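You operate a simulated robot arm through the tools that you are given. There is no shell and no other tool.

The job below is to be done with a simulated two-armed robot. You get a single attempt, and the scene is never put back.

JOB
Put one of the white blocks from the top of the small bench on the shim stack there. Take the narrow block and put it on the top shelf of the stores rack. Put the pusher from the shelf of the side table on top of the white clean filter. Fetch the narrow brush from the top of the winding bench and set it on the shelf of the winding bench. Take the brown carton marked "Plug" from the top of the winding bench and put it on the top of the reject locker. Take the rinse canister on the top of the winding bench and put it away on the bottom shelf of the stores rack. Any order will do. Set down upright: narrow block, brown carton, rinse canister.

The check looks at the end state, three seconds after you hand in, the way a careful person would. Anything else that was tipped, shoved, dropped, spilled or broken makes it a failure.

ROBOT AND FRAMES
Two 7-joint arms with fingered hands on one trunk, on a base that moves. Base frame: it is fixed to the floor where the robot stands at the start and does not move with it; the origin is under the middle of the robot, x ahead of it, y to its left, z up. Units: cm, degrees, N and s.
The left shoulder is at the start at [5.3, 10.4, 104.4], the right one opposite. With the tool pointing down near the work surface each hand reaches from about 24 to 60 cm from the robot's upright axis, wherever it stands, measured 20 degrees to its own side. Places, roughly: bottom shelf of the stores rack [-70, 120, 20]; brown carton [725, 25, 75]; clean filter (4x4x6 cm) [60, -290, 80]; narrow block [100, -225, 75]; narrow brush (5x3x5 cm) [730, 50, 80]; pusher [100, -200, 50]; rinse canister [700, 75, 100]; shelf of the winding bench [700, 50, 30]; shim stack [-300, 25, 75]; top of the reject locker [800, -140, 130]; top shelf of the stores rack [-70, 120, 140]; white block (3x3x3 cm) [-310, 40, 70]. Payload 2.4 kg a hand.
The TCP of each hand is the grasp point between the finger pads, 1.7 cm short of the fingertips. In the tool frame z runs along the fingers and y along their closing line. The gripper opens to 8.8 cm; its body begins 4.7 cm behind the TCP. The gripper is a hand of 2 fingers: y runs from the thumb to the fingers, the wrist lies at [0, 0, -16.5] in the tool frame, and closing takes about 1.5 s.
Orientation is that of the tool frame in the base frame, as a unit quaternion [x, y, z, w]. With the fingers straight down and closing along the base's y, the tool's x points along the base's -x, its y along +y and its z along -z.

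CONTROLS
- The arms move only by the tool step_arm. It takes "left_increments", "right_increments" or both (then of equal length, played together; a hand with none holds still); each is one flat list of numbers, 7 for each row, row after row: the shift along the tool's x, y, z in cm, then the turn, a rotation vector about the tool's x, y, z in degrees, then the opening in per cent of the stroke, from 0 (shut) to 100 (fully open). In form: [tx, ty, tz, rx, ry, rz, gripper, tx, ty, tz, rx, ry, rz, gripper, ...]. A call has 1 to 20 rows; each row shifts and turns the commanded pose from where the row before left it, along the tool's axes as they then stand. Rows are played at 5 a second. More than 5 cm and 8.6 degrees between two rows, or a gripper value outside its range, and nothing of the call is played. A pose out of reach is approached as far as the arm can. The call stops where the force on the tool passes 40 N (or 10 N more than at its start, if that is more) or the arm is blocked; 0.2 s more then pass. The fingers move at their own pace (about 15.3 cm/s each) and stop on an object; they squeeze with about 30 N. The grip force told is the motor's: it shows also when the fingers shut on nothing. Time passes only in rows, and 0.2 s behind the last, so rows that do not move let the fingers close. The reply holds the time, the measured pose of the TCP, the force on the tool along the base axes, the opening and the grip force, in the units named above and with some noise, with the torque about the TCP (base axes, N m) and any sound that the robot's microphone picked up, and new pictures: "show" is both (left out), scene, wrist or none (wrist: the cameras of the hands that moved).
- Cameras (640 x 400 px; columns grow to the right, rows downward): "scene" is now at [12.97, -0.07, 96.33]; the picture's right is [-0.01, -1.00, 0.00], its down [-0.20, 0.00, -0.98] and it looks along [0.98, -0.01, -0.20] (base axes); focal length 214 px, centre (320, 200). "left" rides on the left gripper at [-5, 0.3, -6.4] in its tool frame; the picture's right is [-0.06, -1.00, 0.00], its down [0.78, -0.05, -0.62] and it looks along [0.62, -0.04, 0.79] (tool axes); focal length 275 px, centre (320, 200). "right" rides on the right gripper at [5, 0.3, -6.3] in its tool frame; the picture's right is [-0.06, 1.00, 0.00], its down [-0.78, -0.05, -0.62] and it looks along [-0.62, -0.04, 0.79] (tool axes); focal length 275 px, centre (320, 200). There is no depth. A picture from a camera that has moved, and an enlarged one, comes with that camera's place and axes in the base frame and with its lens.
- raise_lower(by): moves the trunk up (or, below 0, down) by that many cm; the arms and the scene camera ride with it, the base frame stays. It gives what a move gives, with no picture.
- roll_base(legs): drives the robot by 1 to 6 legs, each [ahead, left, turn to the left] in cm, cm and degrees, along the robot's own axes; the way and the turn of a leg run together, so that a leg with both is an arc; at most 150 cm and 180 degrees a leg. The arms and the cameras ride along, it lands a little off, and it stops where it bumps. It gives what a move gives, and a new picture of the scene camera.
- hand_shape(shape, hand): the hand has 2 fingers and takes this shape, open, in about a second: jaw (thumb against the fingers, like two jaws); tri (thumb and two fingers); tip (a fingertip pinch); poke (one finger out to press); point (the index stretched); flat (the hand flat); cup (the hand cupped); fist (a fist). The gripper value then closes the fingers along that shape, each until it touches; the sizes above hold for jaw. It gives what a move gives, with no picture.
- head_to(pan, tilt): turns the head with the scene camera to pan (to the left, within 60 degrees either way) and tilt (down, from -29 to 69), counted from straight ahead of the robot (the tilt from the chest, where the trunk bows). It gives what a move gives, and a new picture of the scene camera.
- zoom(camera, box): a new picture of the part [left, top, right, bottom] of that camera's present view, enlarged. It takes no simulated time.
- job_done(): hands the job in; it is judged then, once.

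Nothing tells you exact positions but the pictures and the camera data. Unless the task says otherwise, let go and move clear before handing in.

The tools are called after "Call:" by a JSON object that holds its "fn" and its "kwargs". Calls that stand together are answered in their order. step_arm: Moves the arms, as the interface text tells. Its arguments: {"type":"object","properties":{"left_increments":{"type":"array"},"right_increments":{"type":"array"},"show":{"type":"string","enum":["both","scene","wrist","none"]}},"required":[]} The other tools are called the same way: raise_lower (by) moves the trunk up or down; hand_shape (shape, hand) gives the hand a shape; roll_base (legs) drives the base; head_to (pan, tilt) turns the head that bears the scene camera; zoom (camera, box) takes an enlarged picture of a part of a camera's view; job_done () hands the job in.

At the start:

```text
time: 0.0
left_tool_pos: [36.92, 19.33, 96.72]
left_tool_rot: [0.0, 1.0, 0.001, 0.0]
left_contact_force: [0.1, 0.1, 0.2]
left_moment: [0.0, -0.02, 0.0]
left_width: 8.78
left_grasp_force: 0.0
left_shape: jaw
right_tool_pos: [37.82, -16.13, 90.42]
right_tool_rot: [0.0, 1.0, -0.001, 0.0]
right_contact_force: [0.3, 0.1, -0.1]
right_moment: [0.01, 0.01, -0.01]
right_width: 8.8
right_grasp_force: 0.1
right_shape: jaw
trunk travel left (down, up): [-27.5, 57.5]
robot x, y, heading: [0.01, 0.09, 0.1]
head pan, tilt (commanded): [-0.8, 11.5]
```

scene: 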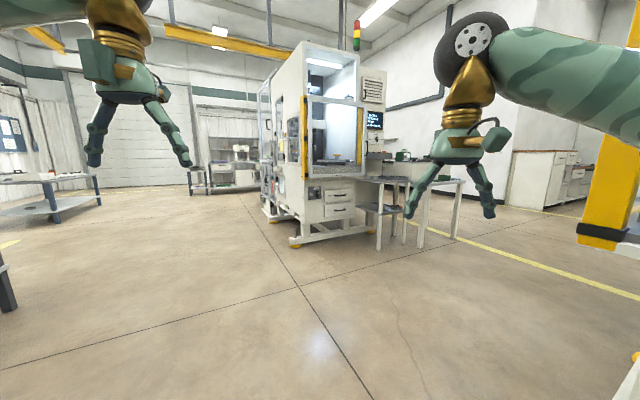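
right: 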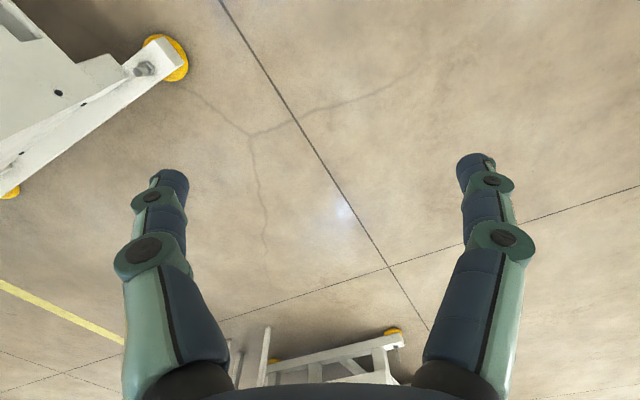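
left: 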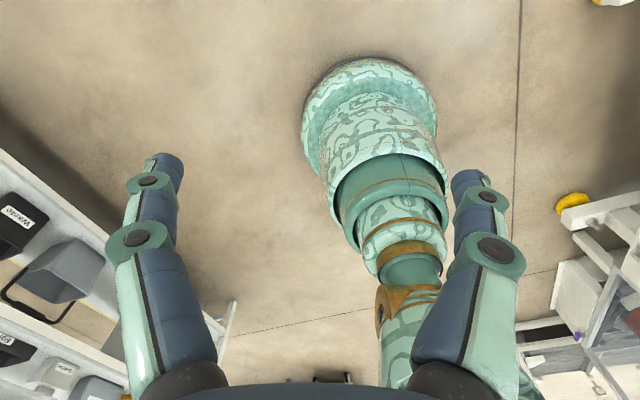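

I see a workshop with a large machine ahead, a table to the left and shelves around. I'll look around first by panning the head left and right before driving.

Call:
{"fn": "head_to", "kwargs": {"pan": 60, "tilt": 15}}

Call:
{"fn": "head_to", "kwargs": {"pan": -60, "tilt": 15}}

```text
time: 1.3
left_tool_pos: [36.87, 19.26, 96.69]
left_tool_rot: [-0.001, 1.0, 0.0, 0.001]
left_contact_force: [-0.5, -0.9, 0.0]
left_moment: [0.0, -0.06, 0.02]
left_width: 8.8
left_grasp_force: 0.0
left_shape: jaw
right_tool_pos: [37.77, -16.35, 90.46]
right_tool_rot: [0.0, 1.0, 0.0, 0.001]
right_contact_force: [-0.5, -0.1, -0.3]
right_moment: [0.01, -0.01, -0.01]
right_width: 8.8
right_grasp_force: 0.0
right_shape: jaw
trunk travel left (down, up): [-27.5, 57.5]
robot x, y, heading: [-0.13, -0.13, -0.1]
head pan, tilt (commanded): [60.0, 15.0]
camera scene: at [8.33, 8.15, 95.76], right [0.87, -0.5, 0.0], down [-0.13, -0.22, -0.97], along [0.48, 0.84, -0.26], focal length 214 px, centre (320, 200)
```

scene: 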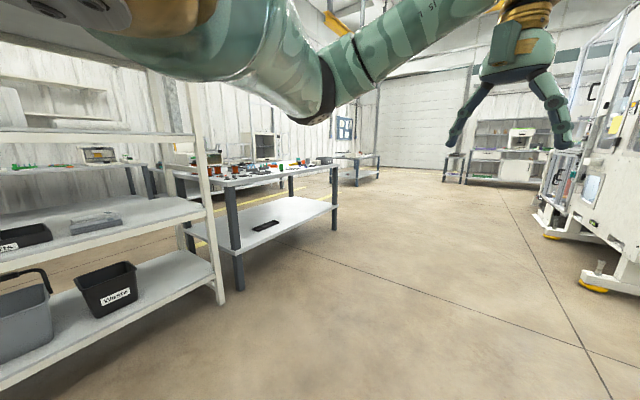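

```text
time: 3.3
left_tool_pos: [36.84, 19.2, 96.88]
left_tool_rot: [0.0, 1.0, 0.0, 0.001]
left_contact_force: [0.9, 0.1, 0.0]
left_moment: [0.03, 0.01, 0.0]
left_width: 8.81
left_grasp_force: 0.0
left_shape: jaw
right_tool_pos: [37.91, -16.27, 90.38]
right_tool_rot: [0.0, 1.0, -0.001, 0.0]
right_contact_force: [0.1, -0.6, -0.1]
right_moment: [0.01, -0.04, 0.01]
right_width: 8.76
right_grasp_force: 0.0
right_shape: jaw
trunk travel left (down, up): [-27.5, 57.5]
robot x, y, heading: [-0.46, -0.17, 0.1]
head pan, tilt (commanded): [-60.0, 15.0]
camera scene: at [8.32, -8.03, 95.76], right [-0.87, -0.5, 0.0], down [-0.13, 0.22, -0.97], along [0.48, -0.84, -0.26], focal length 214 px, centre (320, 200)
```

scene: 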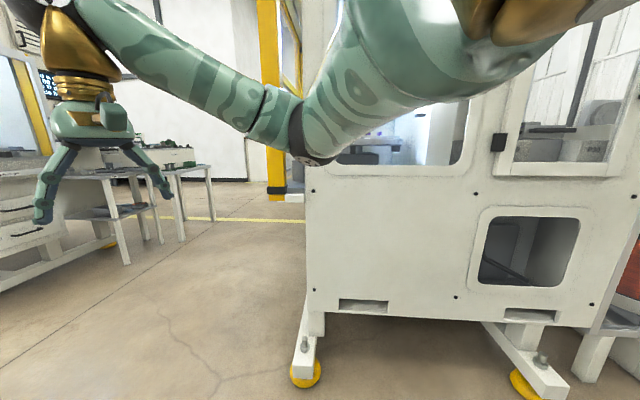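

The stores rack is on the left running behind me, and a machine is close by on the right. I'll turn left to look at the rack and then behind me.

Call:
{"fn": "head_to", "kwargs": {"pan": 0, "tilt": 15}}

Call:
{"fn": "roll_base", "kwargs": {"legs": [[0, 0, 120]]}}

Call:
{"fn": "roll_base", "kwargs": {"legs": [[0, 0, 60]]}}

```text
time: 4.6
left_tool_pos: [36.86, 19.26, 96.71]
left_tool_rot: [0.0, 1.0, 0.0, -0.001]
left_contact_force: [0.7, -0.6, 0.2]
left_moment: [-0.01, -0.01, 0.01]
left_width: 8.79
left_grasp_force: 0.0
left_shape: jaw
right_tool_pos: [37.77, -16.21, 90.29]
right_tool_rot: [0.0, 1.0, -0.001, -0.001]
right_contact_force: [-0.4, 0.6, -0.3]
right_moment: [-0.03, 0.02, 0.02]
right_width: 8.77
right_grasp_force: 0.0
right_shape: jaw
trunk travel left (down, up): [-27.5, 57.5]
robot x, y, heading: [0.05, 0.03, 0.1]
head pan, tilt (commanded): [0.0, 15.0]
camera scene: at [12.99, 0.05, 95.76], right [0.0, -1.0, 0.0], down [-0.26, 0.0, -0.97], along [0.97, 0.0, -0.26], focal length 214 px, centre (320, 200)
```

scene: 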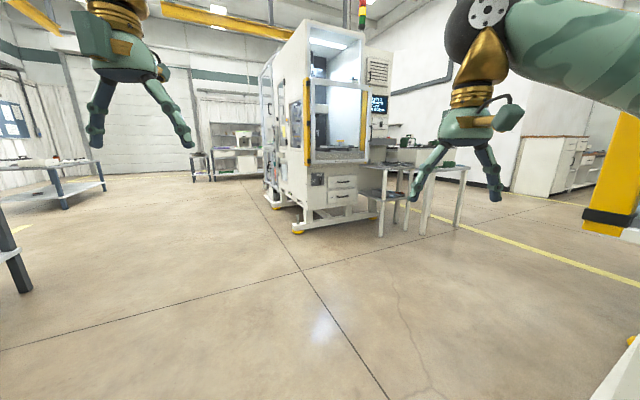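

```text
time: 10.0
left_tool_pos: [-35.27, 21.96, 96.84]
left_tool_rot: [0.868, -0.497, 0.0, -0.001]
left_contact_force: [0.5, -0.6, 0.5]
left_moment: [0.03, -0.01, 0.02]
left_width: 8.77
left_grasp_force: 0.1
left_shape: jaw
right_tool_pos: [-5.03, 40.87, 90.37]
right_tool_rot: [0.868, -0.497, 0.0, 0.0]
right_contact_force: [-0.4, -0.5, -0.1]
right_moment: [0.0, 0.02, 0.04]
right_width: 8.77
right_grasp_force: 0.1
right_shape: jaw
trunk travel left (down, up): [-27.5, 57.5]
robot x, y, heading: [0.05, 0.05, 120.5]
head pan, tilt (commanded): [0.0, 15.0]
camera scene: at [-6.23, 11.07, 95.76], right [0.86, 0.51, 0.0], down [0.13, -0.22, -0.97], along [-0.49, 0.83, -0.26], focal length 214 px, centre (320, 200)
```

scene: 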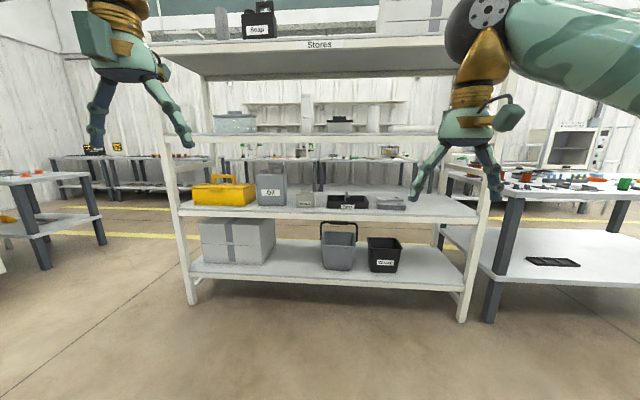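

```text
time: 13.0
left_tool_pos: [-36.99, -18.95, 96.68]
left_tool_rot: [1.0, -0.006, 0.0, 0.0]
left_contact_force: [0.6, 0.2, 0.1]
left_moment: [0.01, 0.01, -0.02]
left_width: 8.79
left_grasp_force: 0.0
left_shape: jaw
right_tool_pos: [-37.62, 16.63, 90.44]
right_tool_rot: [1.0, -0.005, 0.0, -0.001]
right_contact_force: [1.0, -0.1, 0.3]
right_moment: [-0.04, -0.01, -0.03]
right_width: 8.81
right_grasp_force: 0.0
right_shape: jaw
trunk travel left (down, up): [-27.5, 57.5]
robot x, y, heading: [0.14, -0.04, 179.4]
head pan, tilt (commanded): [0.0, 15.0]
camera scene: at [-12.53, 0.18, 95.76], right [0.01, 1.0, 0.0], down [0.26, 0.0, -0.97], along [-0.97, 0.01, -0.26], focal length 214 px, centre (320, 200)
```

scene: 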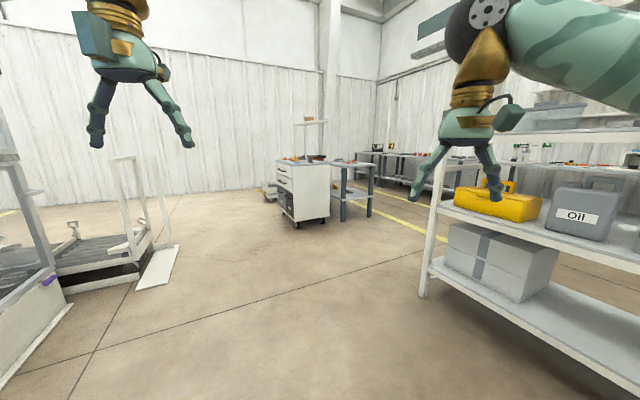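

The rack is ahead-right and the small bench with coloured things on it is about 3 m behind my starting place. I'll zoom on it before driving there.

Call:
{"fn": "zoom", "kwargs": {"camera": "scene", "box": [240, 100, 440, 240]}}

Call:
{"fn": "zoom", "kwargs": {"camera": "scene", "box": [0, 120, 220, 300]}}

```text
2.86 times, centred on (340, 170) of scene
camera zoom: at [-12.53, 0.18, 95.76], right [0.01, 1.0, 0.0], down [0.26, 0.0, -0.97], along [-0.97, 0.01, -0.26], focal length 613 px, centre (263, 286)
```

zoom: 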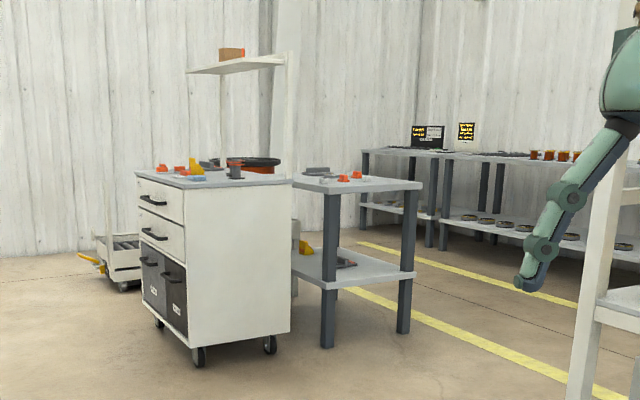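

```text
2.22 times, centred on (110, 210) of scene
camera zoom: at [-12.53, 0.18, 95.76], right [0.01, 1.0, 0.0], down [0.26, 0.0, -0.97], along [-0.97, 0.01, -0.26], focal length 477 px, centre (787, 178)
```

zoom: 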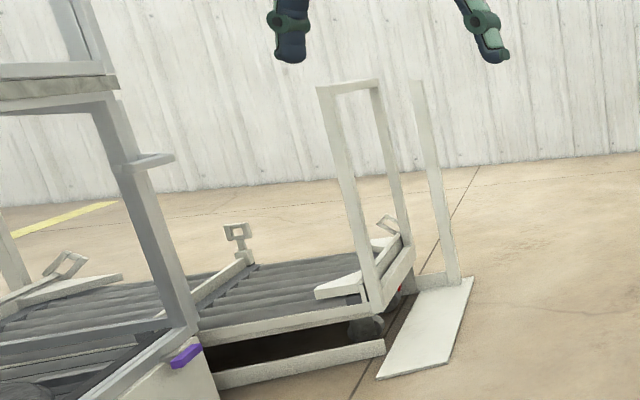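

The small table beside the white drawer cart holds white and orange items, probably the small bench. I'll drive 150 cm toward it.

Call:
{"fn": "roll_base", "kwargs": {"legs": [[150, 10, 0]]}}

Call:
{"fn": "zoom", "kwargs": {"camera": "scene", "box": [200, 80, 480, 260]}}

```text
refused: leg 1 is longer than a leg can be; nothing moved
```

```text
2.22 times, centred on (340, 170) of scene
camera zoom: at [-12.53, 0.18, 95.76], right [0.01, 1.0, 0.0], down [0.26, 0.0, -0.97], along [-0.97, 0.01, -0.26], focal length 477 px, centre (276, 267)
```

zoom: 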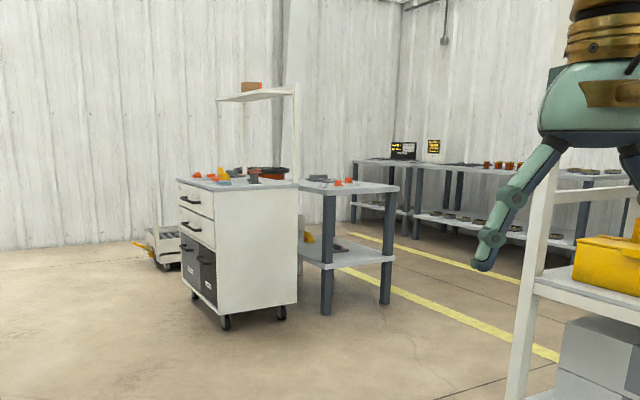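

Call:
{"fn": "roll_base", "kwargs": {"legs": [[145, 0, 0]]}}

Call:
{"fn": "zoom", "kwargs": {"camera": "scene", "box": [200, 80, 480, 260]}}

```text
time: 20.2
left_tool_pos: [-180.81, -17.23, 96.85]
left_tool_rot: [1.0, -0.006, 0.0, 0.0]
left_contact_force: [0.2, 0.3, 0.3]
left_moment: [0.02, -0.02, 0.0]
left_width: 8.8
left_grasp_force: 0.0
left_shape: jaw
right_tool_pos: [-181.24, 18.42, 90.35]
right_tool_rot: [1.0, -0.006, 0.0, 0.0]
right_contact_force: [0.6, -0.1, 0.3]
right_moment: [-0.05, -0.01, 0.0]
right_width: 8.79
right_grasp_force: 0.1
right_shape: jaw
trunk travel left (down, up): [-27.5, 57.5]
robot x, y, heading: [-143.74, 1.47, 179.3]
head pan, tilt (commanded): [0.0, 15.0]
camera scene: at [-156.17, 1.86, 95.76], right [0.01, 1.0, 0.0], down [0.26, 0.0, -0.97], along [-0.97, 0.01, -0.26], focal length 214 px, centre (320, 200)
```

scene: 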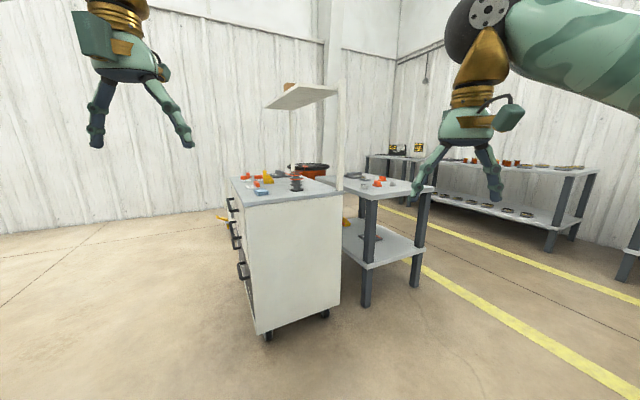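

```text
2.22 times, centred on (340, 170) of scene
camera zoom: at [-156.17, 1.86, 95.76], right [0.01, 1.0, 0.0], down [0.26, 0.0, -0.97], along [-0.97, 0.01, -0.26], focal length 477 px, centre (276, 267)
```

zoom: 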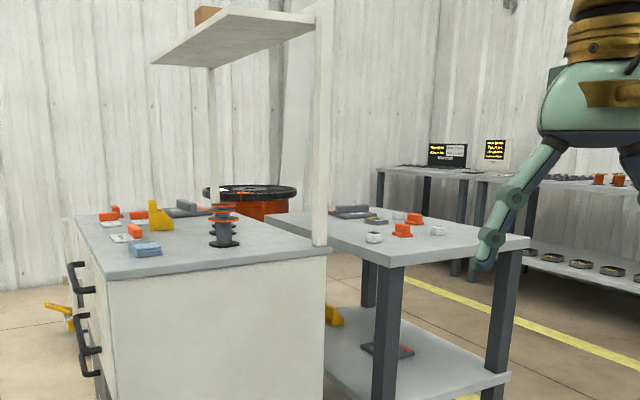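

The small bench is the table right of the cart, with white pieces and a dark round stack. I'll tilt my head down to see my own base's footprint, so I know how close I can park.

Call:
{"fn": "head_to", "kwargs": {"pan": 0, "tilt": 69}}

```text
time: 21.4
left_tool_pos: [-180.87, -17.18, 96.72]
left_tool_rot: [1.0, -0.007, 0.0, 0.0]
left_contact_force: [0.1, -0.4, -0.3]
left_moment: [-0.01, -0.01, -0.01]
left_width: 8.79
left_grasp_force: 0.1
left_shape: jaw
right_tool_pos: [-181.31, 18.27, 90.39]
right_tool_rot: [1.0, -0.005, 0.0, -0.001]
right_contact_force: [0.3, 0.2, -0.2]
right_moment: [0.0, 0.02, 0.0]
right_width: 8.82
right_grasp_force: 0.1
right_shape: jaw
trunk travel left (down, up): [-27.5, 57.5]
robot x, y, heading: [-143.96, 2.12, 179.2]
head pan, tilt (commanded): [0.0, 68.8]
camera scene: at [-152.43, 1.81, 88.2], right [0.01, 1.0, 0.0], down [0.93, -0.01, -0.36], along [-0.36, 0.0, -0.93], focal length 214 px, centre (320, 200)
```

scene: 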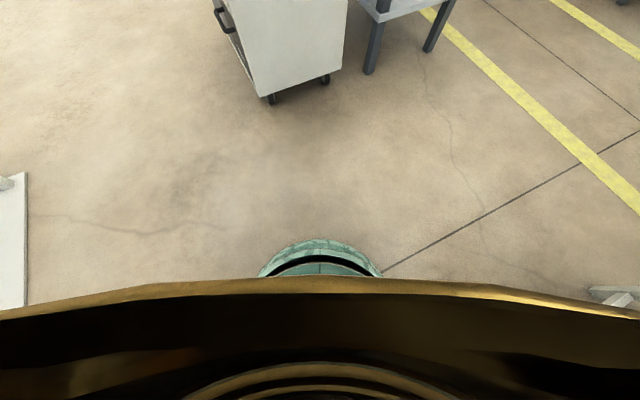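

My base looks like a cylinder of about 22 cm radius. I'll go round to the bench's open long side (right side) and face it at heading about 290°.

Call:
{"fn": "head_to", "kwargs": {"pan": 0, "tilt": 35}}

Call:
{"fn": "roll_base", "kwargs": {"legs": [[90, -95, 0], [0, 0, 105]]}}

```text
time: 22.4
left_tool_pos: [-180.73, -17.24, 96.7]
left_tool_rot: [1.0, -0.006, 0.0, 0.0]
left_contact_force: [0.0, -0.4, -0.6]
left_moment: [0.0, -0.04, 0.01]
left_width: 8.81
left_grasp_force: 0.2
left_shape: jaw
right_tool_pos: [-181.15, 18.43, 90.42]
right_tool_rot: [1.0, -0.006, 0.0, -0.001]
right_contact_force: [0.0, 0.4, -0.3]
right_moment: [0.0, -0.01, -0.01]
right_width: 8.77
right_grasp_force: 0.1
right_shape: jaw
trunk travel left (down, up): [-27.5, 57.5]
robot x, y, heading: [-143.74, 1.59, 179.1]
head pan, tilt (commanded): [0.0, 35.0]
camera scene: at [-155.63, 1.85, 92.55], right [0.01, 1.0, 0.0], down [0.57, -0.01, -0.82], along [-0.82, 0.01, -0.57], focal length 214 px, centre (320, 200)
```

scene: 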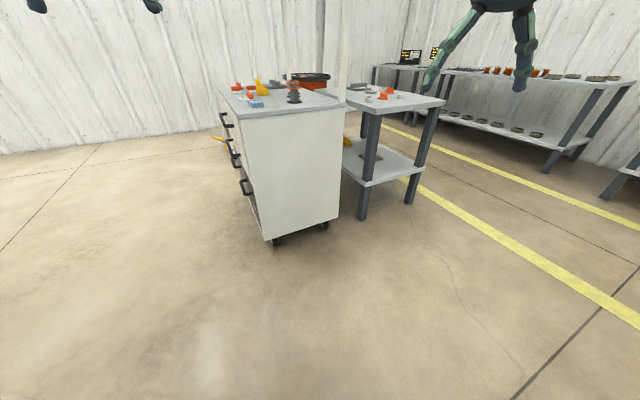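

```text
time: 33.3
left_tool_pos: [-204.95, 65.6, 96.78]
left_tool_rot: [0.617, 0.787, 0.001, -0.001]
left_contact_force: [0.3, 0.2, -0.6]
left_moment: [-0.01, -0.01, 0.02]
left_width: 8.79
left_grasp_force: 0.0
left_shape: jaw
right_tool_pos: [-239.11, 56.33, 90.38]
right_tool_rot: [0.617, 0.787, -0.001, 0.0]
right_contact_force: [0.1, 0.7, -1.1]
right_moment: [-0.03, 0.0, 0.0]
right_width: 8.81
right_grasp_force: 0.0
right_shape: jaw
trunk travel left (down, up): [-27.5, 57.5]
robot x, y, heading: [-231.89, 97.17, -76.3]
head pan, tilt (commanded): [0.0, 35.0]
camera scene: at [-229.26, 85.05, 92.56], right [-0.97, -0.24, 0.0], down [-0.14, 0.56, -0.82], along [0.19, -0.8, -0.57], focal length 214 px, centre (320, 200)
```

scene: 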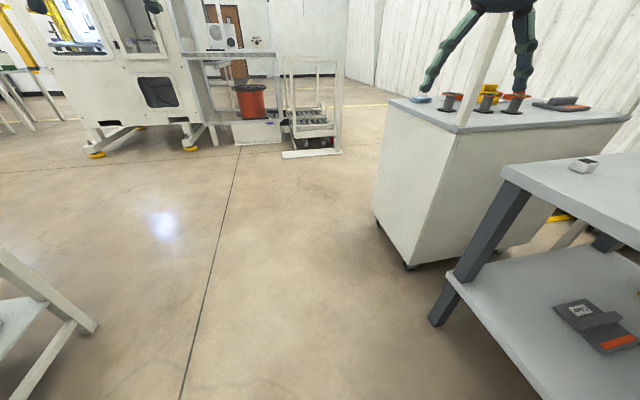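

The bench is now on my right front. I'll pan the head right to see it properly before sliding over.

Call:
{"fn": "head_to", "kwargs": {"pan": -50, "tilt": 35}}

```text
time: 34.5
left_tool_pos: [-204.95, 65.64, 96.77]
left_tool_rot: [0.617, 0.787, 0.0, 0.0]
left_contact_force: [0.2, 1.3, -0.8]
left_moment: [0.01, 0.01, -0.04]
left_width: 8.78
left_grasp_force: 0.1
left_shape: jaw
right_tool_pos: [-239.22, 56.2, 90.47]
right_tool_rot: [0.617, 0.787, 0.0, 0.0]
right_contact_force: [-1.1, -0.8, 0.0]
right_moment: [-0.02, 0.01, 0.03]
right_width: 8.79
right_grasp_force: 0.1
right_shape: jaw
trunk travel left (down, up): [-27.5, 57.5]
robot x, y, heading: [-232.26, 97.2, -76.3]
head pan, tilt (commanded): [-50.0, 35.0]
camera scene: at [-236.55, 86.5, 92.56], right [-0.81, 0.59, 0.0], down [0.34, 0.46, -0.82], along [-0.48, -0.66, -0.57], focal length 214 px, centre (320, 200)
```

scene: 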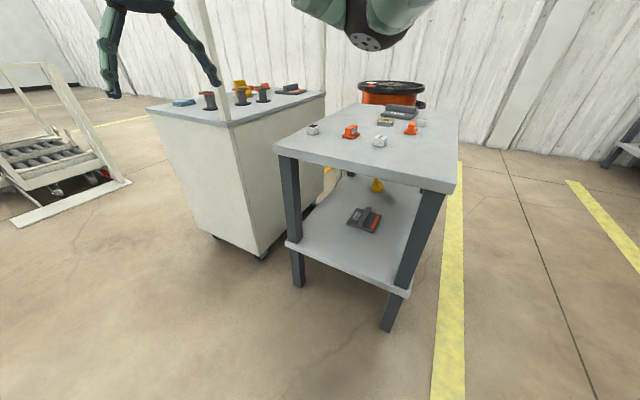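

Call:
{"fn": "zoom", "kwargs": {"camera": "scene", "box": [260, 80, 480, 220]}}

```text
2.86 times, centred on (370, 150) of scene
camera zoom: at [-236.55, 86.5, 92.56], right [-0.81, 0.59, 0.0], down [0.34, 0.46, -0.82], along [-0.48, -0.66, -0.57], focal length 613 px, centre (177, 343)
```

zoom: 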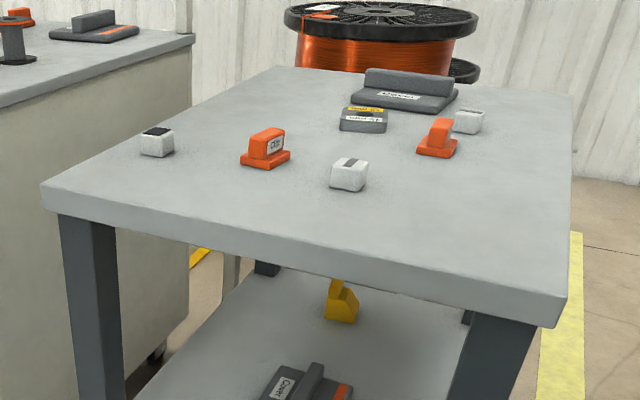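

Three white blocks, orange pieces and a dark labelled block (maybe the shim stack, near [-303, 36]) are on the bench. I'll slide around to the bench's long side and face it.

Call:
{"fn": "roll_base", "kwargs": {"legs": [[-27, -82, 0], [0, 0, 11.3]]}}

Call:
{"fn": "head_to", "kwargs": {"pan": 0, "tilt": 45}}

```text
time: 39.8
left_tool_pos: [-285.4, 78.3, 96.75]
left_tool_rot: [0.533, 0.846, 0.0, 0.0]
left_contact_force: [-0.4, 0.6, -0.1]
left_moment: [0.02, -0.02, 0.01]
left_width: 8.82
left_grasp_force: 0.1
left_shape: jaw
right_tool_pos: [-316.93, 62.24, 90.38]
right_tool_rot: [0.533, 0.846, -0.001, 0.0]
right_contact_force: [0.2, -1.0, 0.1]
right_moment: [-0.03, 0.02, 0.02]
right_width: 8.77
right_grasp_force: 0.0
right_shape: jaw
trunk travel left (down, up): [-27.5, 57.5]
robot x, y, heading: [-318.65, 103.37, -64.7]
head pan, tilt (commanded): [-50.0, 35.0]
camera scene: at [-320.63, 92.27, 92.56], right [-0.91, 0.41, 0.0], down [0.24, 0.52, -0.82], along [-0.34, -0.75, -0.57], focal length 214 px, centre (320, 200)
```

scene: 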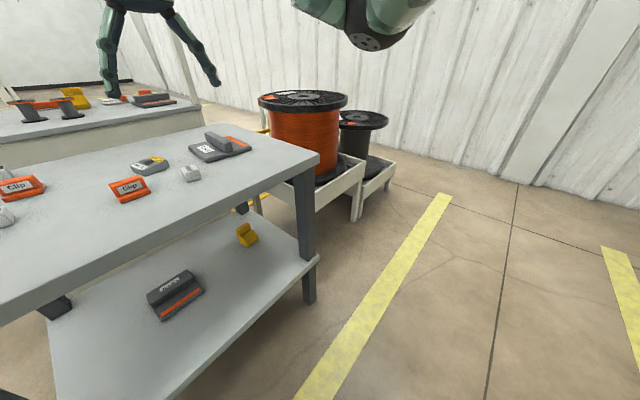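

```text
time: 41.0
left_tool_pos: [-285.33, 78.38, 96.77]
left_tool_rot: [0.534, 0.846, 0.0, 0.0]
left_contact_force: [-0.4, -0.5, 0.5]
left_moment: [0.02, 0.02, 0.03]
left_width: 8.77
left_grasp_force: 0.1
left_shape: jaw
right_tool_pos: [-317.07, 62.28, 90.36]
right_tool_rot: [0.533, 0.846, -0.001, 0.0]
right_contact_force: [0.0, 0.4, -0.5]
right_moment: [0.0, 0.01, 0.0]
right_width: 8.75
right_grasp_force: 0.1
right_shape: jaw
trunk travel left (down, up): [-27.5, 57.5]
robot x, y, heading: [-318.92, 103.11, -64.7]
head pan, tilt (commanded): [0.0, 45.0]
camera scene: at [-313.48, 92.94, 91.08], right [-0.9, -0.43, 0.0], down [-0.3, 0.64, -0.71], along [0.3, -0.64, -0.71], focal length 214 px, centre (320, 200)
```

scene: 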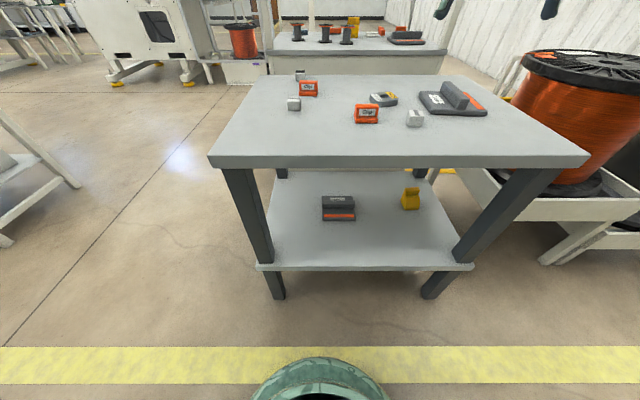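

I'm facing the bench squarely, about 42 cm from its edge. I'll zoom in on the items.

Call:
{"fn": "zoom", "kwargs": {"camera": "scene", "box": [270, 60, 510, 150]}}

Call:
{"fn": "zoom", "kwargs": {"camera": "scene", "box": [340, 75, 440, 135]}}

```text
2.67 times, centred on (390, 105) of scene
camera zoom: at [-313.48, 92.94, 91.08], right [-0.9, -0.43, 0.0], down [-0.3, 0.64, -0.71], along [0.3, -0.64, -0.71], focal length 572 px, centre (133, 453)
```

zoom: 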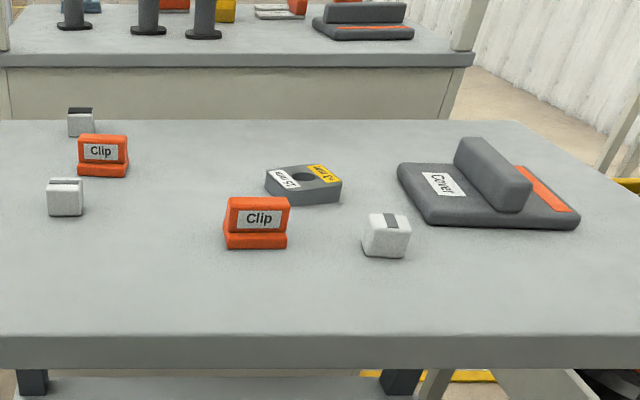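

```text
6.40 times, centred on (390, 105) of scene
camera zoom: at [-313.48, 92.94, 91.08], right [-0.9, -0.43, 0.0], down [-0.3, 0.64, -0.71], along [0.3, -0.64, -0.71], focal length 1373 px, centre (-128, 808)
```

zoom: 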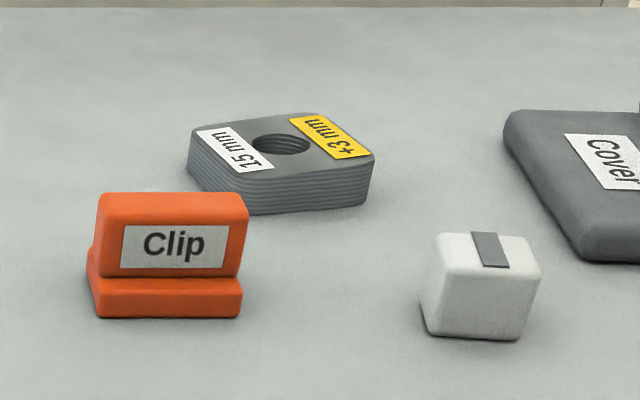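

The shim stack is the layered dark block labelled "15 mm / +3 mm", and the white block with a grey stripe is just right of it. I'll move 13 cm closer and check with the right wrist camera.

Call:
{"fn": "roll_base", "kwargs": {"legs": [[13, 0, 0]]}}

Call:
{"fn": "step_arm", "kwargs": {"right_increments": [-2, -4, 0, 0, 0, 0, 100], "show": "both"}}

```text
time: 42.3
left_tool_pos: [-279.91, 66.68, 96.77]
left_tool_rot: [0.533, 0.846, 0.0, 0.0]
left_contact_force: [-0.3, 0.0, 0.0]
left_moment: [-0.02, 0.0, -0.01]
left_width: 8.79
left_grasp_force: 0.1
left_shape: jaw
right_tool_pos: [-311.49, 50.57, 90.45]
right_tool_rot: [0.534, 0.846, 0.0, -0.001]
right_contact_force: [0.6, -0.9, 0.4]
right_moment: [-0.01, 0.0, -0.02]
right_width: 8.76
right_grasp_force: 0.1
right_shape: jaw
trunk travel left (down, up): [-27.5, 57.5]
robot x, y, heading: [-313.34, 91.78, -64.2]
head pan, tilt (commanded): [0.0, 45.0]
camera scene: at [-307.95, 81.34, 91.08], right [-0.9, -0.43, 0.0], down [-0.3, 0.64, -0.71], along [0.3, -0.64, -0.71], focal length 214 px, centre (320, 200)
```

scene: 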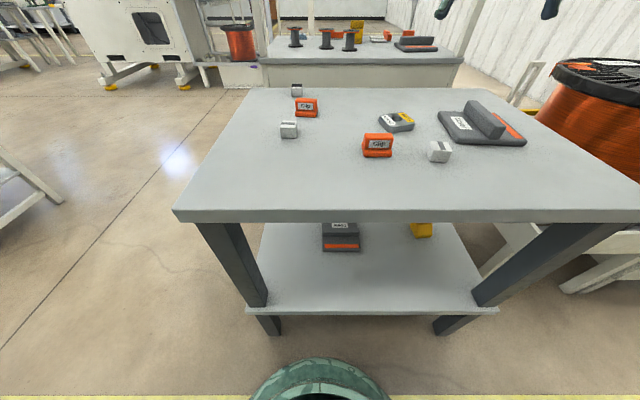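

```text
time: 42.7
left_tool_pos: [-279.83, 66.7, 96.74]
left_tool_rot: [0.534, 0.846, 0.0, 0.0]
left_contact_force: [0.7, 0.1, 0.9]
left_moment: [-0.01, -0.02, 0.01]
left_width: 8.78
left_grasp_force: 0.0
left_shape: jaw
right_tool_pos: [-314.41, 47.06, 90.44]
right_tool_rot: [0.533, 0.846, -0.001, -0.001]
right_contact_force: [0.4, 0.2, -0.5]
right_moment: [0.03, 0.02, -0.02]
right_width: 8.79
right_grasp_force: 0.0
right_shape: jaw
trunk travel left (down, up): [-27.5, 57.5]
robot x, y, heading: [-312.89, 91.78, -64.5]
head pan, tilt (commanded): [0.0, 45.0]
camera scene: at [-307.94, 81.34, 91.08], right [-0.9, -0.43, 0.0], down [-0.3, 0.64, -0.71], along [0.3, -0.64, -0.71], focal length 214 px, centre (320, 200)
camera right: at [-316.25, 51.79, 96.65], right [0.93, 0.38, 0.0], down [0.3, -0.73, 0.62], along [0.23, -0.57, -0.79], focal length 275 px, centre (320, 200)
```

scene: 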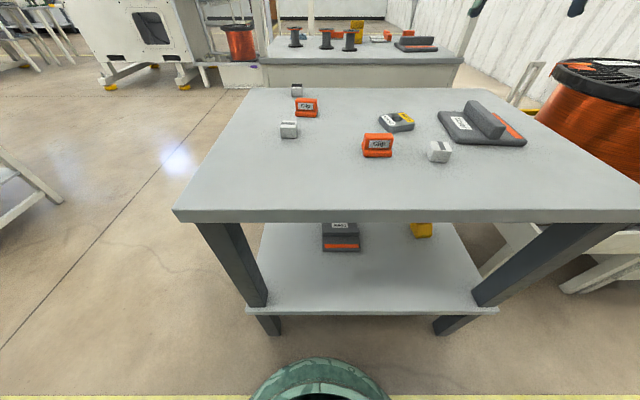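
right: 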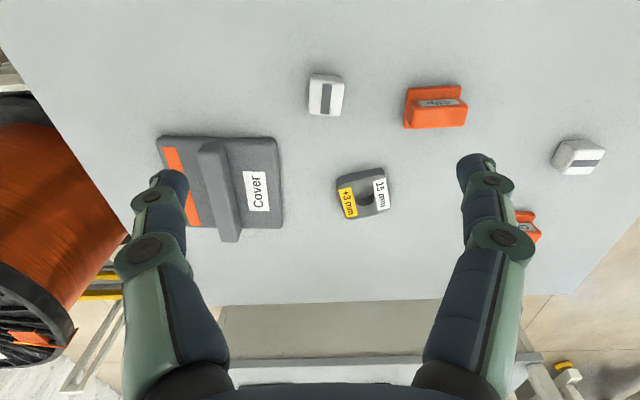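

The wrist camera puts the striped white block near [-312.9, 44.9, 71.7] and the shim stack near [-304.5, 36.4]. I'll move over the block with fingers part-closed (to clear the orange clip) and descend part way.

Call:
{"fn": "step_arm", "kwargs": {"right_increments": [-2.6, 0.4, 0, 0, 0, 0, 60, 0, 0, 5, 0, 0, 0, 60, 0, 0, 5, 0, 0, 0, 60, 0, 0, 0, 0, 0, 0, 60], "show": "both"}}

```text
time: 43.7
left_tool_pos: [-279.8, 66.69, 96.71]
left_tool_rot: [0.533, 0.846, 0.0, -0.001]
left_contact_force: [0.0, 0.6, 0.9]
left_moment: [0.03, 0.02, -0.03]
left_width: 8.81
left_grasp_force: 0.0
left_shape: jaw
right_tool_pos: [-312.79, 44.89, 80.24]
right_tool_rot: [0.534, 0.845, -0.001, 0.0]
right_contact_force: [-0.3, 0.7, -0.3]
right_moment: [0.03, -0.01, 0.01]
right_width: 5.32
right_grasp_force: 0.1
right_shape: jaw
trunk travel left (down, up): [-27.5, 57.5]
robot x, y, heading: [-312.99, 92.08, -64.5]
head pan, tilt (commanded): [0.0, 45.0]
camera scene: at [-307.95, 81.33, 91.08], right [-0.9, -0.43, 0.0], down [-0.3, 0.64, -0.71], along [0.3, -0.64, -0.71], focal length 214 px, centre (320, 200)
camera right: at [-314.71, 49.52, 86.57], right [0.93, 0.37, 0.0], down [0.29, -0.73, 0.62], along [0.23, -0.57, -0.79], focal length 275 px, centre (320, 200)
```

scene: 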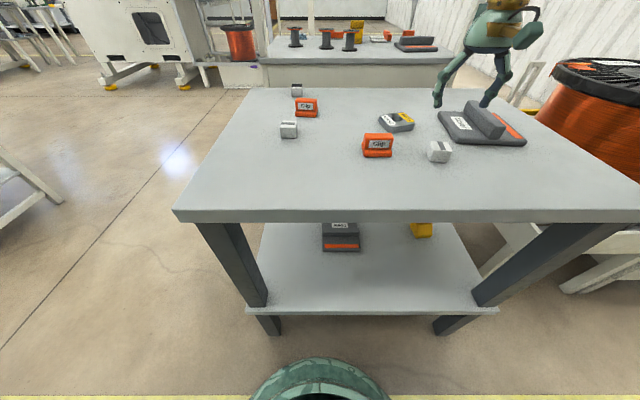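
right: 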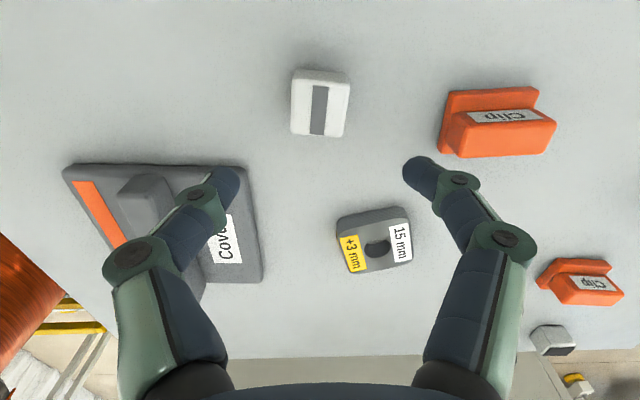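

The block is straight below the hand and square with the fingers. I'll descend and grip it.

Call:
{"fn": "step_arm", "kwargs": {"right_increments": [0, 0, 5, 0, 0, 0, 60, 0, 0, 2.7, 0, 0, 0, 60, 0, 0, 0, 0, 0, 0, 60], "show": "wrist"}}

```text
time: 44.5
left_tool_pos: [-280.03, 66.65, 96.79]
left_tool_rot: [0.533, 0.846, 0.001, 0.0]
left_contact_force: [0.4, 0.0, -0.3]
left_moment: [-0.01, 0.01, -0.02]
left_width: 8.78
left_grasp_force: 0.0
left_shape: jaw
right_tool_pos: [-312.81, 44.93, 72.66]
right_tool_rot: [0.534, 0.846, 0.0, 0.0]
right_contact_force: [0.3, 0.5, -0.2]
right_moment: [0.0, 0.0, 0.01]
right_width: 5.33
right_grasp_force: 0.1
right_shape: jaw
trunk travel left (down, up): [-27.5, 57.5]
robot x, y, heading: [-313.53, 91.68, -64.6]
head pan, tilt (commanded): [0.0, 45.0]
camera right: at [-314.71, 49.6, 78.95], right [0.93, 0.37, 0.0], down [0.29, -0.73, 0.62], along [0.23, -0.57, -0.79], focal length 275 px, centre (320, 200)
```

right: 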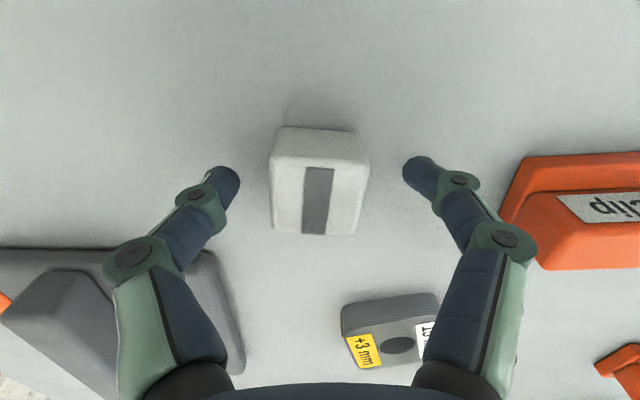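

The block is between the fingertips. I'll lower a touch and close.

Call:
{"fn": "step_arm", "kwargs": {"right_increments": [0, 0, 0.5, 0, 0, 0, 60, 0, 0, 0, 0, 0, 0, 0, 0, 0, 0, 0, 0, 0, 0, 0, 0, 0, 0, 0, 0, 0, 0, 0, 0, 0, 0, 0, 0, 0, 0, 0, 0, 0, 0, 0], "show": "wrist"}}

```text
time: 45.9
left_tool_pos: [-279.85, 66.65, 96.8]
left_tool_rot: [0.534, 0.846, -0.001, 0.0]
left_contact_force: [-0.3, 0.7, 0.8]
left_moment: [0.01, 0.03, 0.02]
left_width: 8.76
left_grasp_force: 0.0
left_shape: jaw
right_tool_pos: [-312.79, 44.92, 72.07]
right_tool_rot: [0.534, 0.846, -0.001, 0.0]
right_contact_force: [-0.4, -0.8, 0.5]
right_moment: [-0.01, 0.0, -0.02]
right_width: 2.42
right_grasp_force: 30.1
right_shape: jaw
trunk travel left (down, up): [-27.5, 57.5]
robot x, y, heading: [-312.94, 91.67, -64.8]
head pan, tilt (commanded): [0.0, 45.0]
camera right: at [-314.7, 49.58, 78.46], right [0.93, 0.37, 0.0], down [0.29, -0.73, 0.62], along [0.23, -0.57, -0.79], focal length 275 px, centre (320, 200)
```

right: 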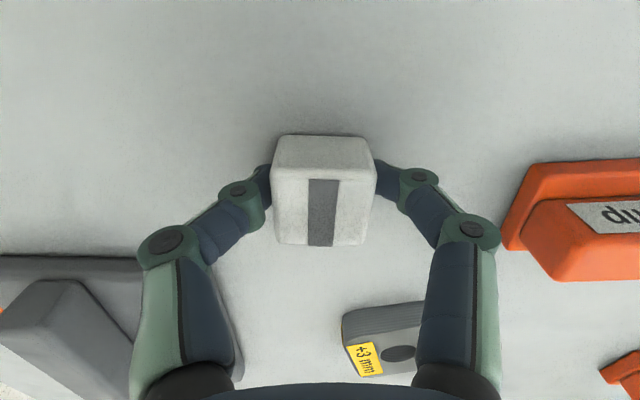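

The block is held (2.4 cm, 30 N). I'll lift it and carry it over the shim stack, then look.

Call:
{"fn": "step_arm", "kwargs": {"right_increments": [0, 0, -4, 0, 0, 0, 0, 0, 0, -4, 0, 0, 0, 0, -3.7, 1.23, 0, 0, 0, 0, 0, -3.7, 1.23, 0, 0, 0, 0, 0, -3.7, 1.23, 0, 0, 0, 0, 0, 0, 0, 0, 0, 0, 0, 0], "show": "both"}}

Call:
{"fn": "zoom", "kwargs": {"camera": "scene", "box": [330, 60, 480, 160]}}

```text
time: 47.3
left_tool_pos: [-279.79, 66.79, 96.68]
left_tool_rot: [0.534, 0.846, 0.0, 0.0]
left_contact_force: [0.5, 0.2, 0.4]
left_moment: [-0.04, 0.01, 0.01]
left_width: 8.79
left_grasp_force: 0.1
left_shape: jaw
right_tool_pos: [-304.71, 36.52, 80.19]
right_tool_rot: [0.533, 0.846, 0.0, 0.0]
right_contact_force: [-1.4, -0.4, -0.5]
right_moment: [-0.05, -0.01, 0.02]
right_width: 2.41
right_grasp_force: 30.0
right_shape: jaw
trunk travel left (down, up): [-27.5, 57.5]
robot x, y, heading: [-313.31, 91.94, -64.6]
head pan, tilt (commanded): [0.0, 45.0]
camera scene: at [-307.93, 81.33, 91.08], right [-0.9, -0.43, 0.0], down [-0.3, 0.64, -0.71], along [0.3, -0.64, -0.71], focal length 214 px, centre (320, 200)
camera right: at [-306.55, 41.16, 86.41], right [0.93, 0.38, 0.0], down [0.3, -0.73, 0.62], along [0.23, -0.57, -0.79], focal length 275 px, centre (320, 200)
```

scene: 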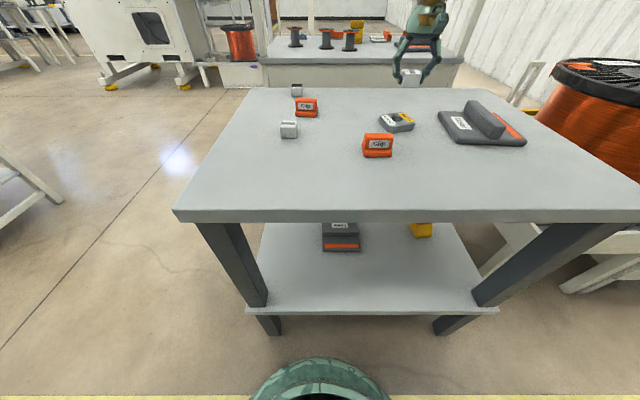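
right: 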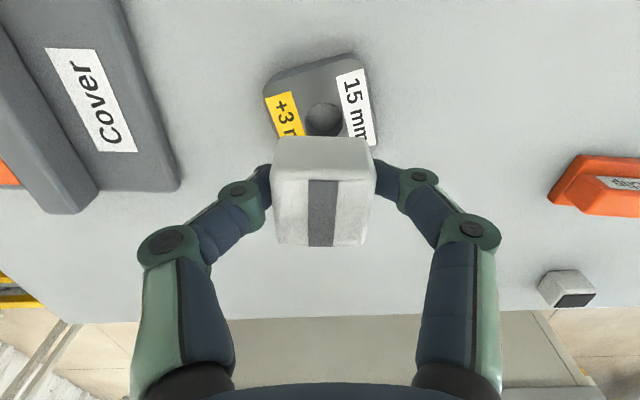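

```text
4.00 times, centred on (405, 110) of scene
camera zoom: at [-307.93, 81.33, 91.08], right [-0.9, -0.43, 0.0], down [-0.3, 0.64, -0.71], along [0.3, -0.64, -0.71], focal length 858 px, centre (-20, 560)
```

zoom: 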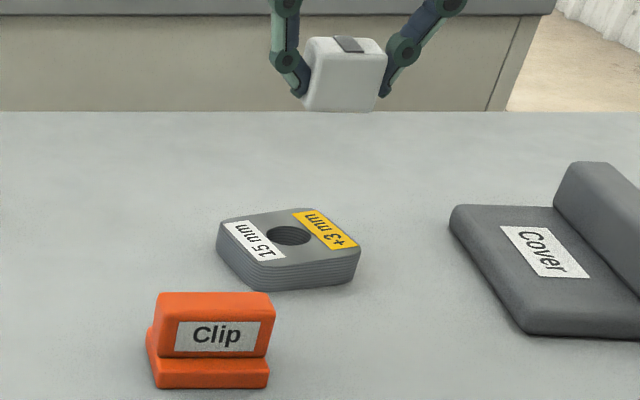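

The hole centre reads about [-304.4, 36.1]. I'll shift slightly and descend to just above the stack.

Call:
{"fn": "step_arm", "kwargs": {"right_increments": [-0.6, 0.15, 0, 0, 0, 0, 0, 0, 0, 3, 0, 0, 0, 0, 0, 0, 2.4, 0, 0, 0, 0, 0, 0, 0, 0, 0, 0, 0], "show": "both"}}

Call:
{"fn": "zoom", "kwargs": {"camera": "scene", "box": [345, 80, 465, 160]}}

```text
time: 48.3
left_tool_pos: [-279.83, 66.75, 96.63]
left_tool_rot: [0.533, 0.846, 0.0, 0.0]
left_contact_force: [0.7, 0.2, 0.4]
left_moment: [-0.01, -0.06, 0.0]
left_width: 8.77
left_grasp_force: 0.0
left_shape: jaw
right_tool_pos: [-304.39, 36.07, 74.84]
right_tool_rot: [0.534, 0.845, -0.001, 0.0]
right_contact_force: [-0.8, -0.8, -0.2]
right_moment: [-0.02, -0.01, -0.01]
right_width: 2.41
right_grasp_force: 29.6
right_shape: jaw
trunk travel left (down, up): [-27.5, 57.5]
robot x, y, heading: [-313.27, 91.68, -64.4]
head pan, tilt (commanded): [0.0, 45.0]
camera scene: at [-307.94, 81.33, 91.08], right [-0.9, -0.43, 0.0], down [-0.3, 0.64, -0.71], along [0.3, -0.64, -0.71], focal length 214 px, centre (320, 200)
camera right: at [-306.19, 40.75, 80.98], right [0.93, 0.37, 0.0], down [0.29, -0.73, 0.62], along [0.23, -0.57, -0.79], focal length 275 px, centre (320, 200)
```

scene: 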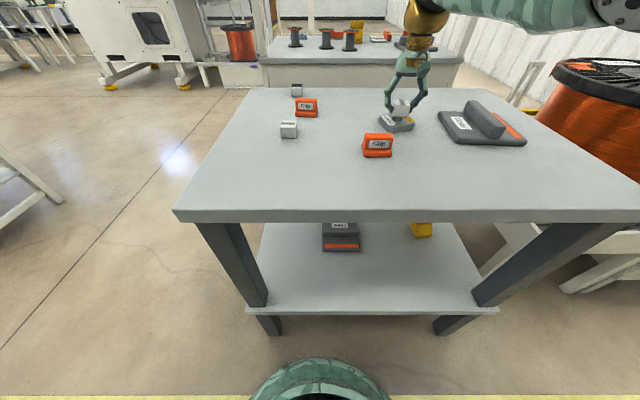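
right: 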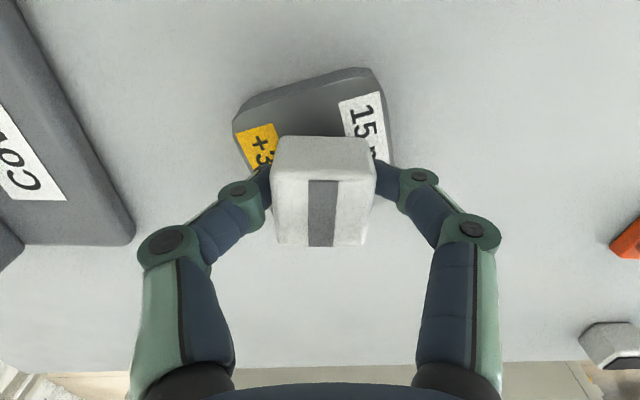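

```text
5.00 times, centred on (405, 120) of scene
camera zoom: at [-307.94, 81.33, 91.08], right [-0.9, -0.43, 0.0], down [-0.3, 0.64, -0.71], along [0.3, -0.64, -0.71], focal length 1072 px, centre (-105, 600)
```

zoom: 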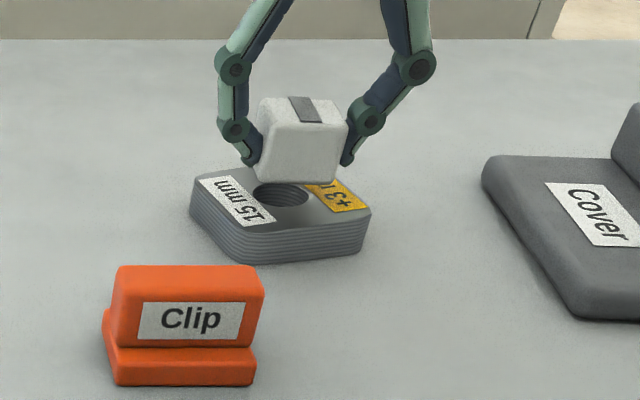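

The block is just above the stack and centred by the wrist view. I'll lower in small steps until it touches.

Call:
{"fn": "step_arm", "kwargs": {"right_increments": [0, 0.2, 0.5, 0, 0, 0, 0, 0, 0, 0.25, 0, 0, 0, 0, 0, 0, 0, 0, 0, 0, 0], "show": "none"}}

Call:
{"fn": "step_arm", "kwargs": {"right_increments": [0, 0, 0.2, 0, 0, 0, 0, 0, 0, 0, 0, 0, 0, 0], "show": "both"}}

Call:
{"fn": "zoom", "kwargs": {"camera": "scene", "box": [345, 80, 465, 160]}}

```text
time: 49.1
left_tool_pos: [-280.01, 66.75, 96.7]
left_tool_rot: [0.533, 0.846, 0.001, 0.0]
left_contact_force: [-0.1, 0.3, -0.5]
left_moment: [0.01, -0.01, -0.01]
left_width: 8.77
left_grasp_force: 0.0
left_shape: jaw
right_tool_pos: [-304.11, 36.06, 74.13]
right_tool_rot: [0.534, 0.846, -0.001, 0.0]
right_contact_force: [0.9, 0.3, -0.2]
right_moment: [0.03, 0.03, -0.02]
right_width: 2.39
right_grasp_force: 30.3
right_shape: jaw
trunk travel left (down, up): [-27.5, 57.5]
robot x, y, heading: [-313.11, 91.97, -64.8]
head pan, tilt (commanded): [0.0, 45.0]
```

```text
time: 49.7
left_tool_pos: [-279.81, 66.66, 96.78]
left_tool_rot: [0.534, 0.846, 0.0, 0.0]
left_contact_force: [0.7, -0.4, 0.1]
left_moment: [-0.05, 0.01, -0.02]
left_width: 8.79
left_grasp_force: 0.1
left_shape: jaw
right_tool_pos: [-304.16, 36.14, 73.88]
right_tool_rot: [0.534, 0.846, -0.001, 0.0]
right_contact_force: [-0.7, 0.1, -0.5]
right_moment: [0.02, -0.03, 0.01]
right_width: 2.42
right_grasp_force: 30.3
right_shape: jaw
trunk travel left (down, up): [-27.5, 57.5]
robot x, y, heading: [-313.18, 91.93, -64.5]
head pan, tilt (commanded): [0.0, 45.0]
camera scene: at [-307.94, 81.33, 91.08], right [-0.9, -0.43, 0.0], down [-0.3, 0.64, -0.71], along [0.3, -0.64, -0.71], focal length 214 px, centre (320, 200)
camera right: at [-306.0, 40.81, 80.05], right [0.93, 0.37, 0.0], down [0.29, -0.73, 0.62], along [0.23, -0.57, -0.79], focal length 275 px, centre (320, 200)
```

scene: 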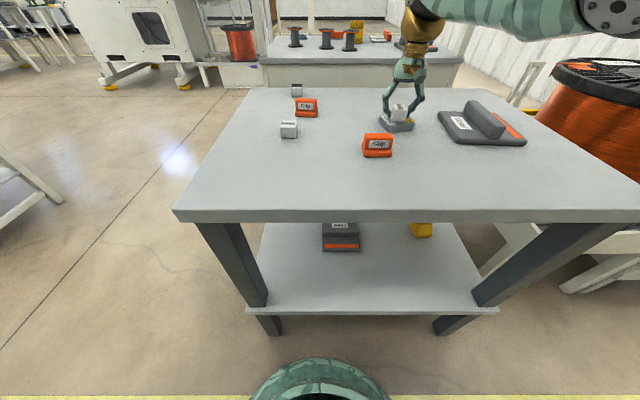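
right: 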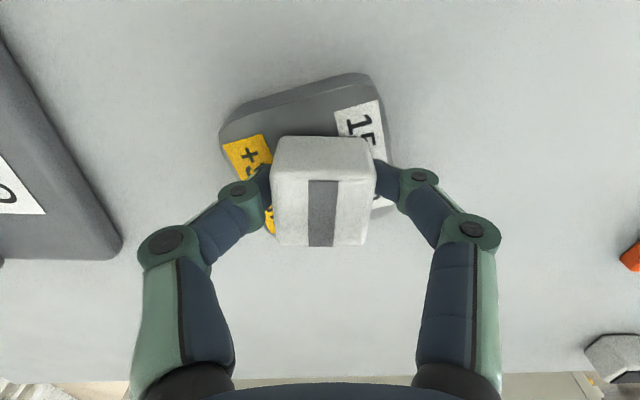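

```text
5.00 times, centred on (405, 120) of scene
camera zoom: at [-307.94, 81.33, 91.08], right [-0.9, -0.43, 0.0], down [-0.3, 0.64, -0.71], along [0.3, -0.64, -0.71], focal length 1072 px, centre (-105, 600)
```

zoom: 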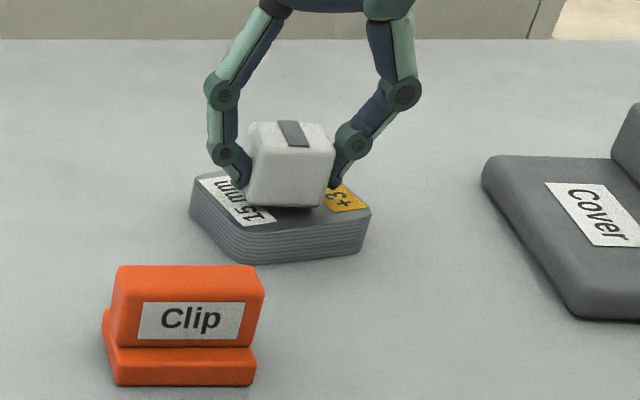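

The block sits centred just over the stack with no contact yet. I'll keep lowering in tiny steps.

Call:
{"fn": "step_arm", "kwargs": {"right_increments": [0, 0, 0.2, 0, 0, 0, 0, 0, 0, 0, 0, 0, 0, 0], "show": "none"}}

Call:
{"fn": "step_arm", "kwargs": {"right_increments": [0, 0, 0.2, 0, 0, 0, 0, 0, 0, 0, 0, 0, 0, 0], "show": "none"}}

Call:
{"fn": "zoom", "kwargs": {"camera": "scene", "box": [365, 90, 435, 140]}}

```text
time: 50.3
left_tool_pos: [-279.77, 66.72, 96.7]
left_tool_rot: [0.533, 0.846, 0.0, 0.0]
left_contact_force: [-0.6, -0.2, -0.6]
left_moment: [0.02, 0.01, -0.01]
left_width: 8.78
left_grasp_force: 0.1
left_shape: jaw
right_tool_pos: [-304.07, 36.13, 73.75]
right_tool_rot: [0.533, 0.846, 0.0, 0.0]
right_contact_force: [0.7, -0.3, 2.8]
right_moment: [-0.07, 0.06, -0.01]
right_width: 2.45
right_grasp_force: 29.8
right_shape: jaw
trunk travel left (down, up): [-27.5, 57.5]
robot x, y, heading: [-313.04, 91.55, -64.4]
head pan, tilt (commanded): [0.0, 45.0]
```

```text
time: 50.9
left_tool_pos: [-279.93, 66.81, 96.83]
left_tool_rot: [0.534, 0.845, 0.0, 0.0]
left_contact_force: [0.5, 0.2, 0.2]
left_moment: [-0.01, -0.01, -0.03]
left_width: 8.8
left_grasp_force: 0.0
left_shape: jaw
right_tool_pos: [-304.14, 36.2, 73.48]
right_tool_rot: [0.533, 0.846, -0.001, 0.001]
right_contact_force: [-0.7, -1.1, 7.6]
right_moment: [-0.09, 0.1, 0.01]
right_width: 2.53
right_grasp_force: 29.8
right_shape: jaw
trunk travel left (down, up): [-27.5, 57.5]
robot x, y, heading: [-313.2, 91.69, -64.5]
head pan, tilt (commanded): [0.0, 45.0]
```

```text
8.00 times, centred on (400, 115) of scene
camera zoom: at [-307.96, 81.38, 91.09], right [-0.9, -0.43, 0.0], down [-0.3, 0.64, -0.71], along [0.3, -0.64, -0.71], focal length 1716 px, centre (-320, 880)
```

zoom: 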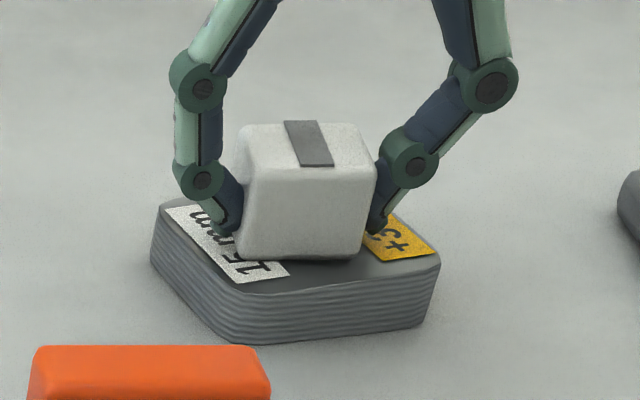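

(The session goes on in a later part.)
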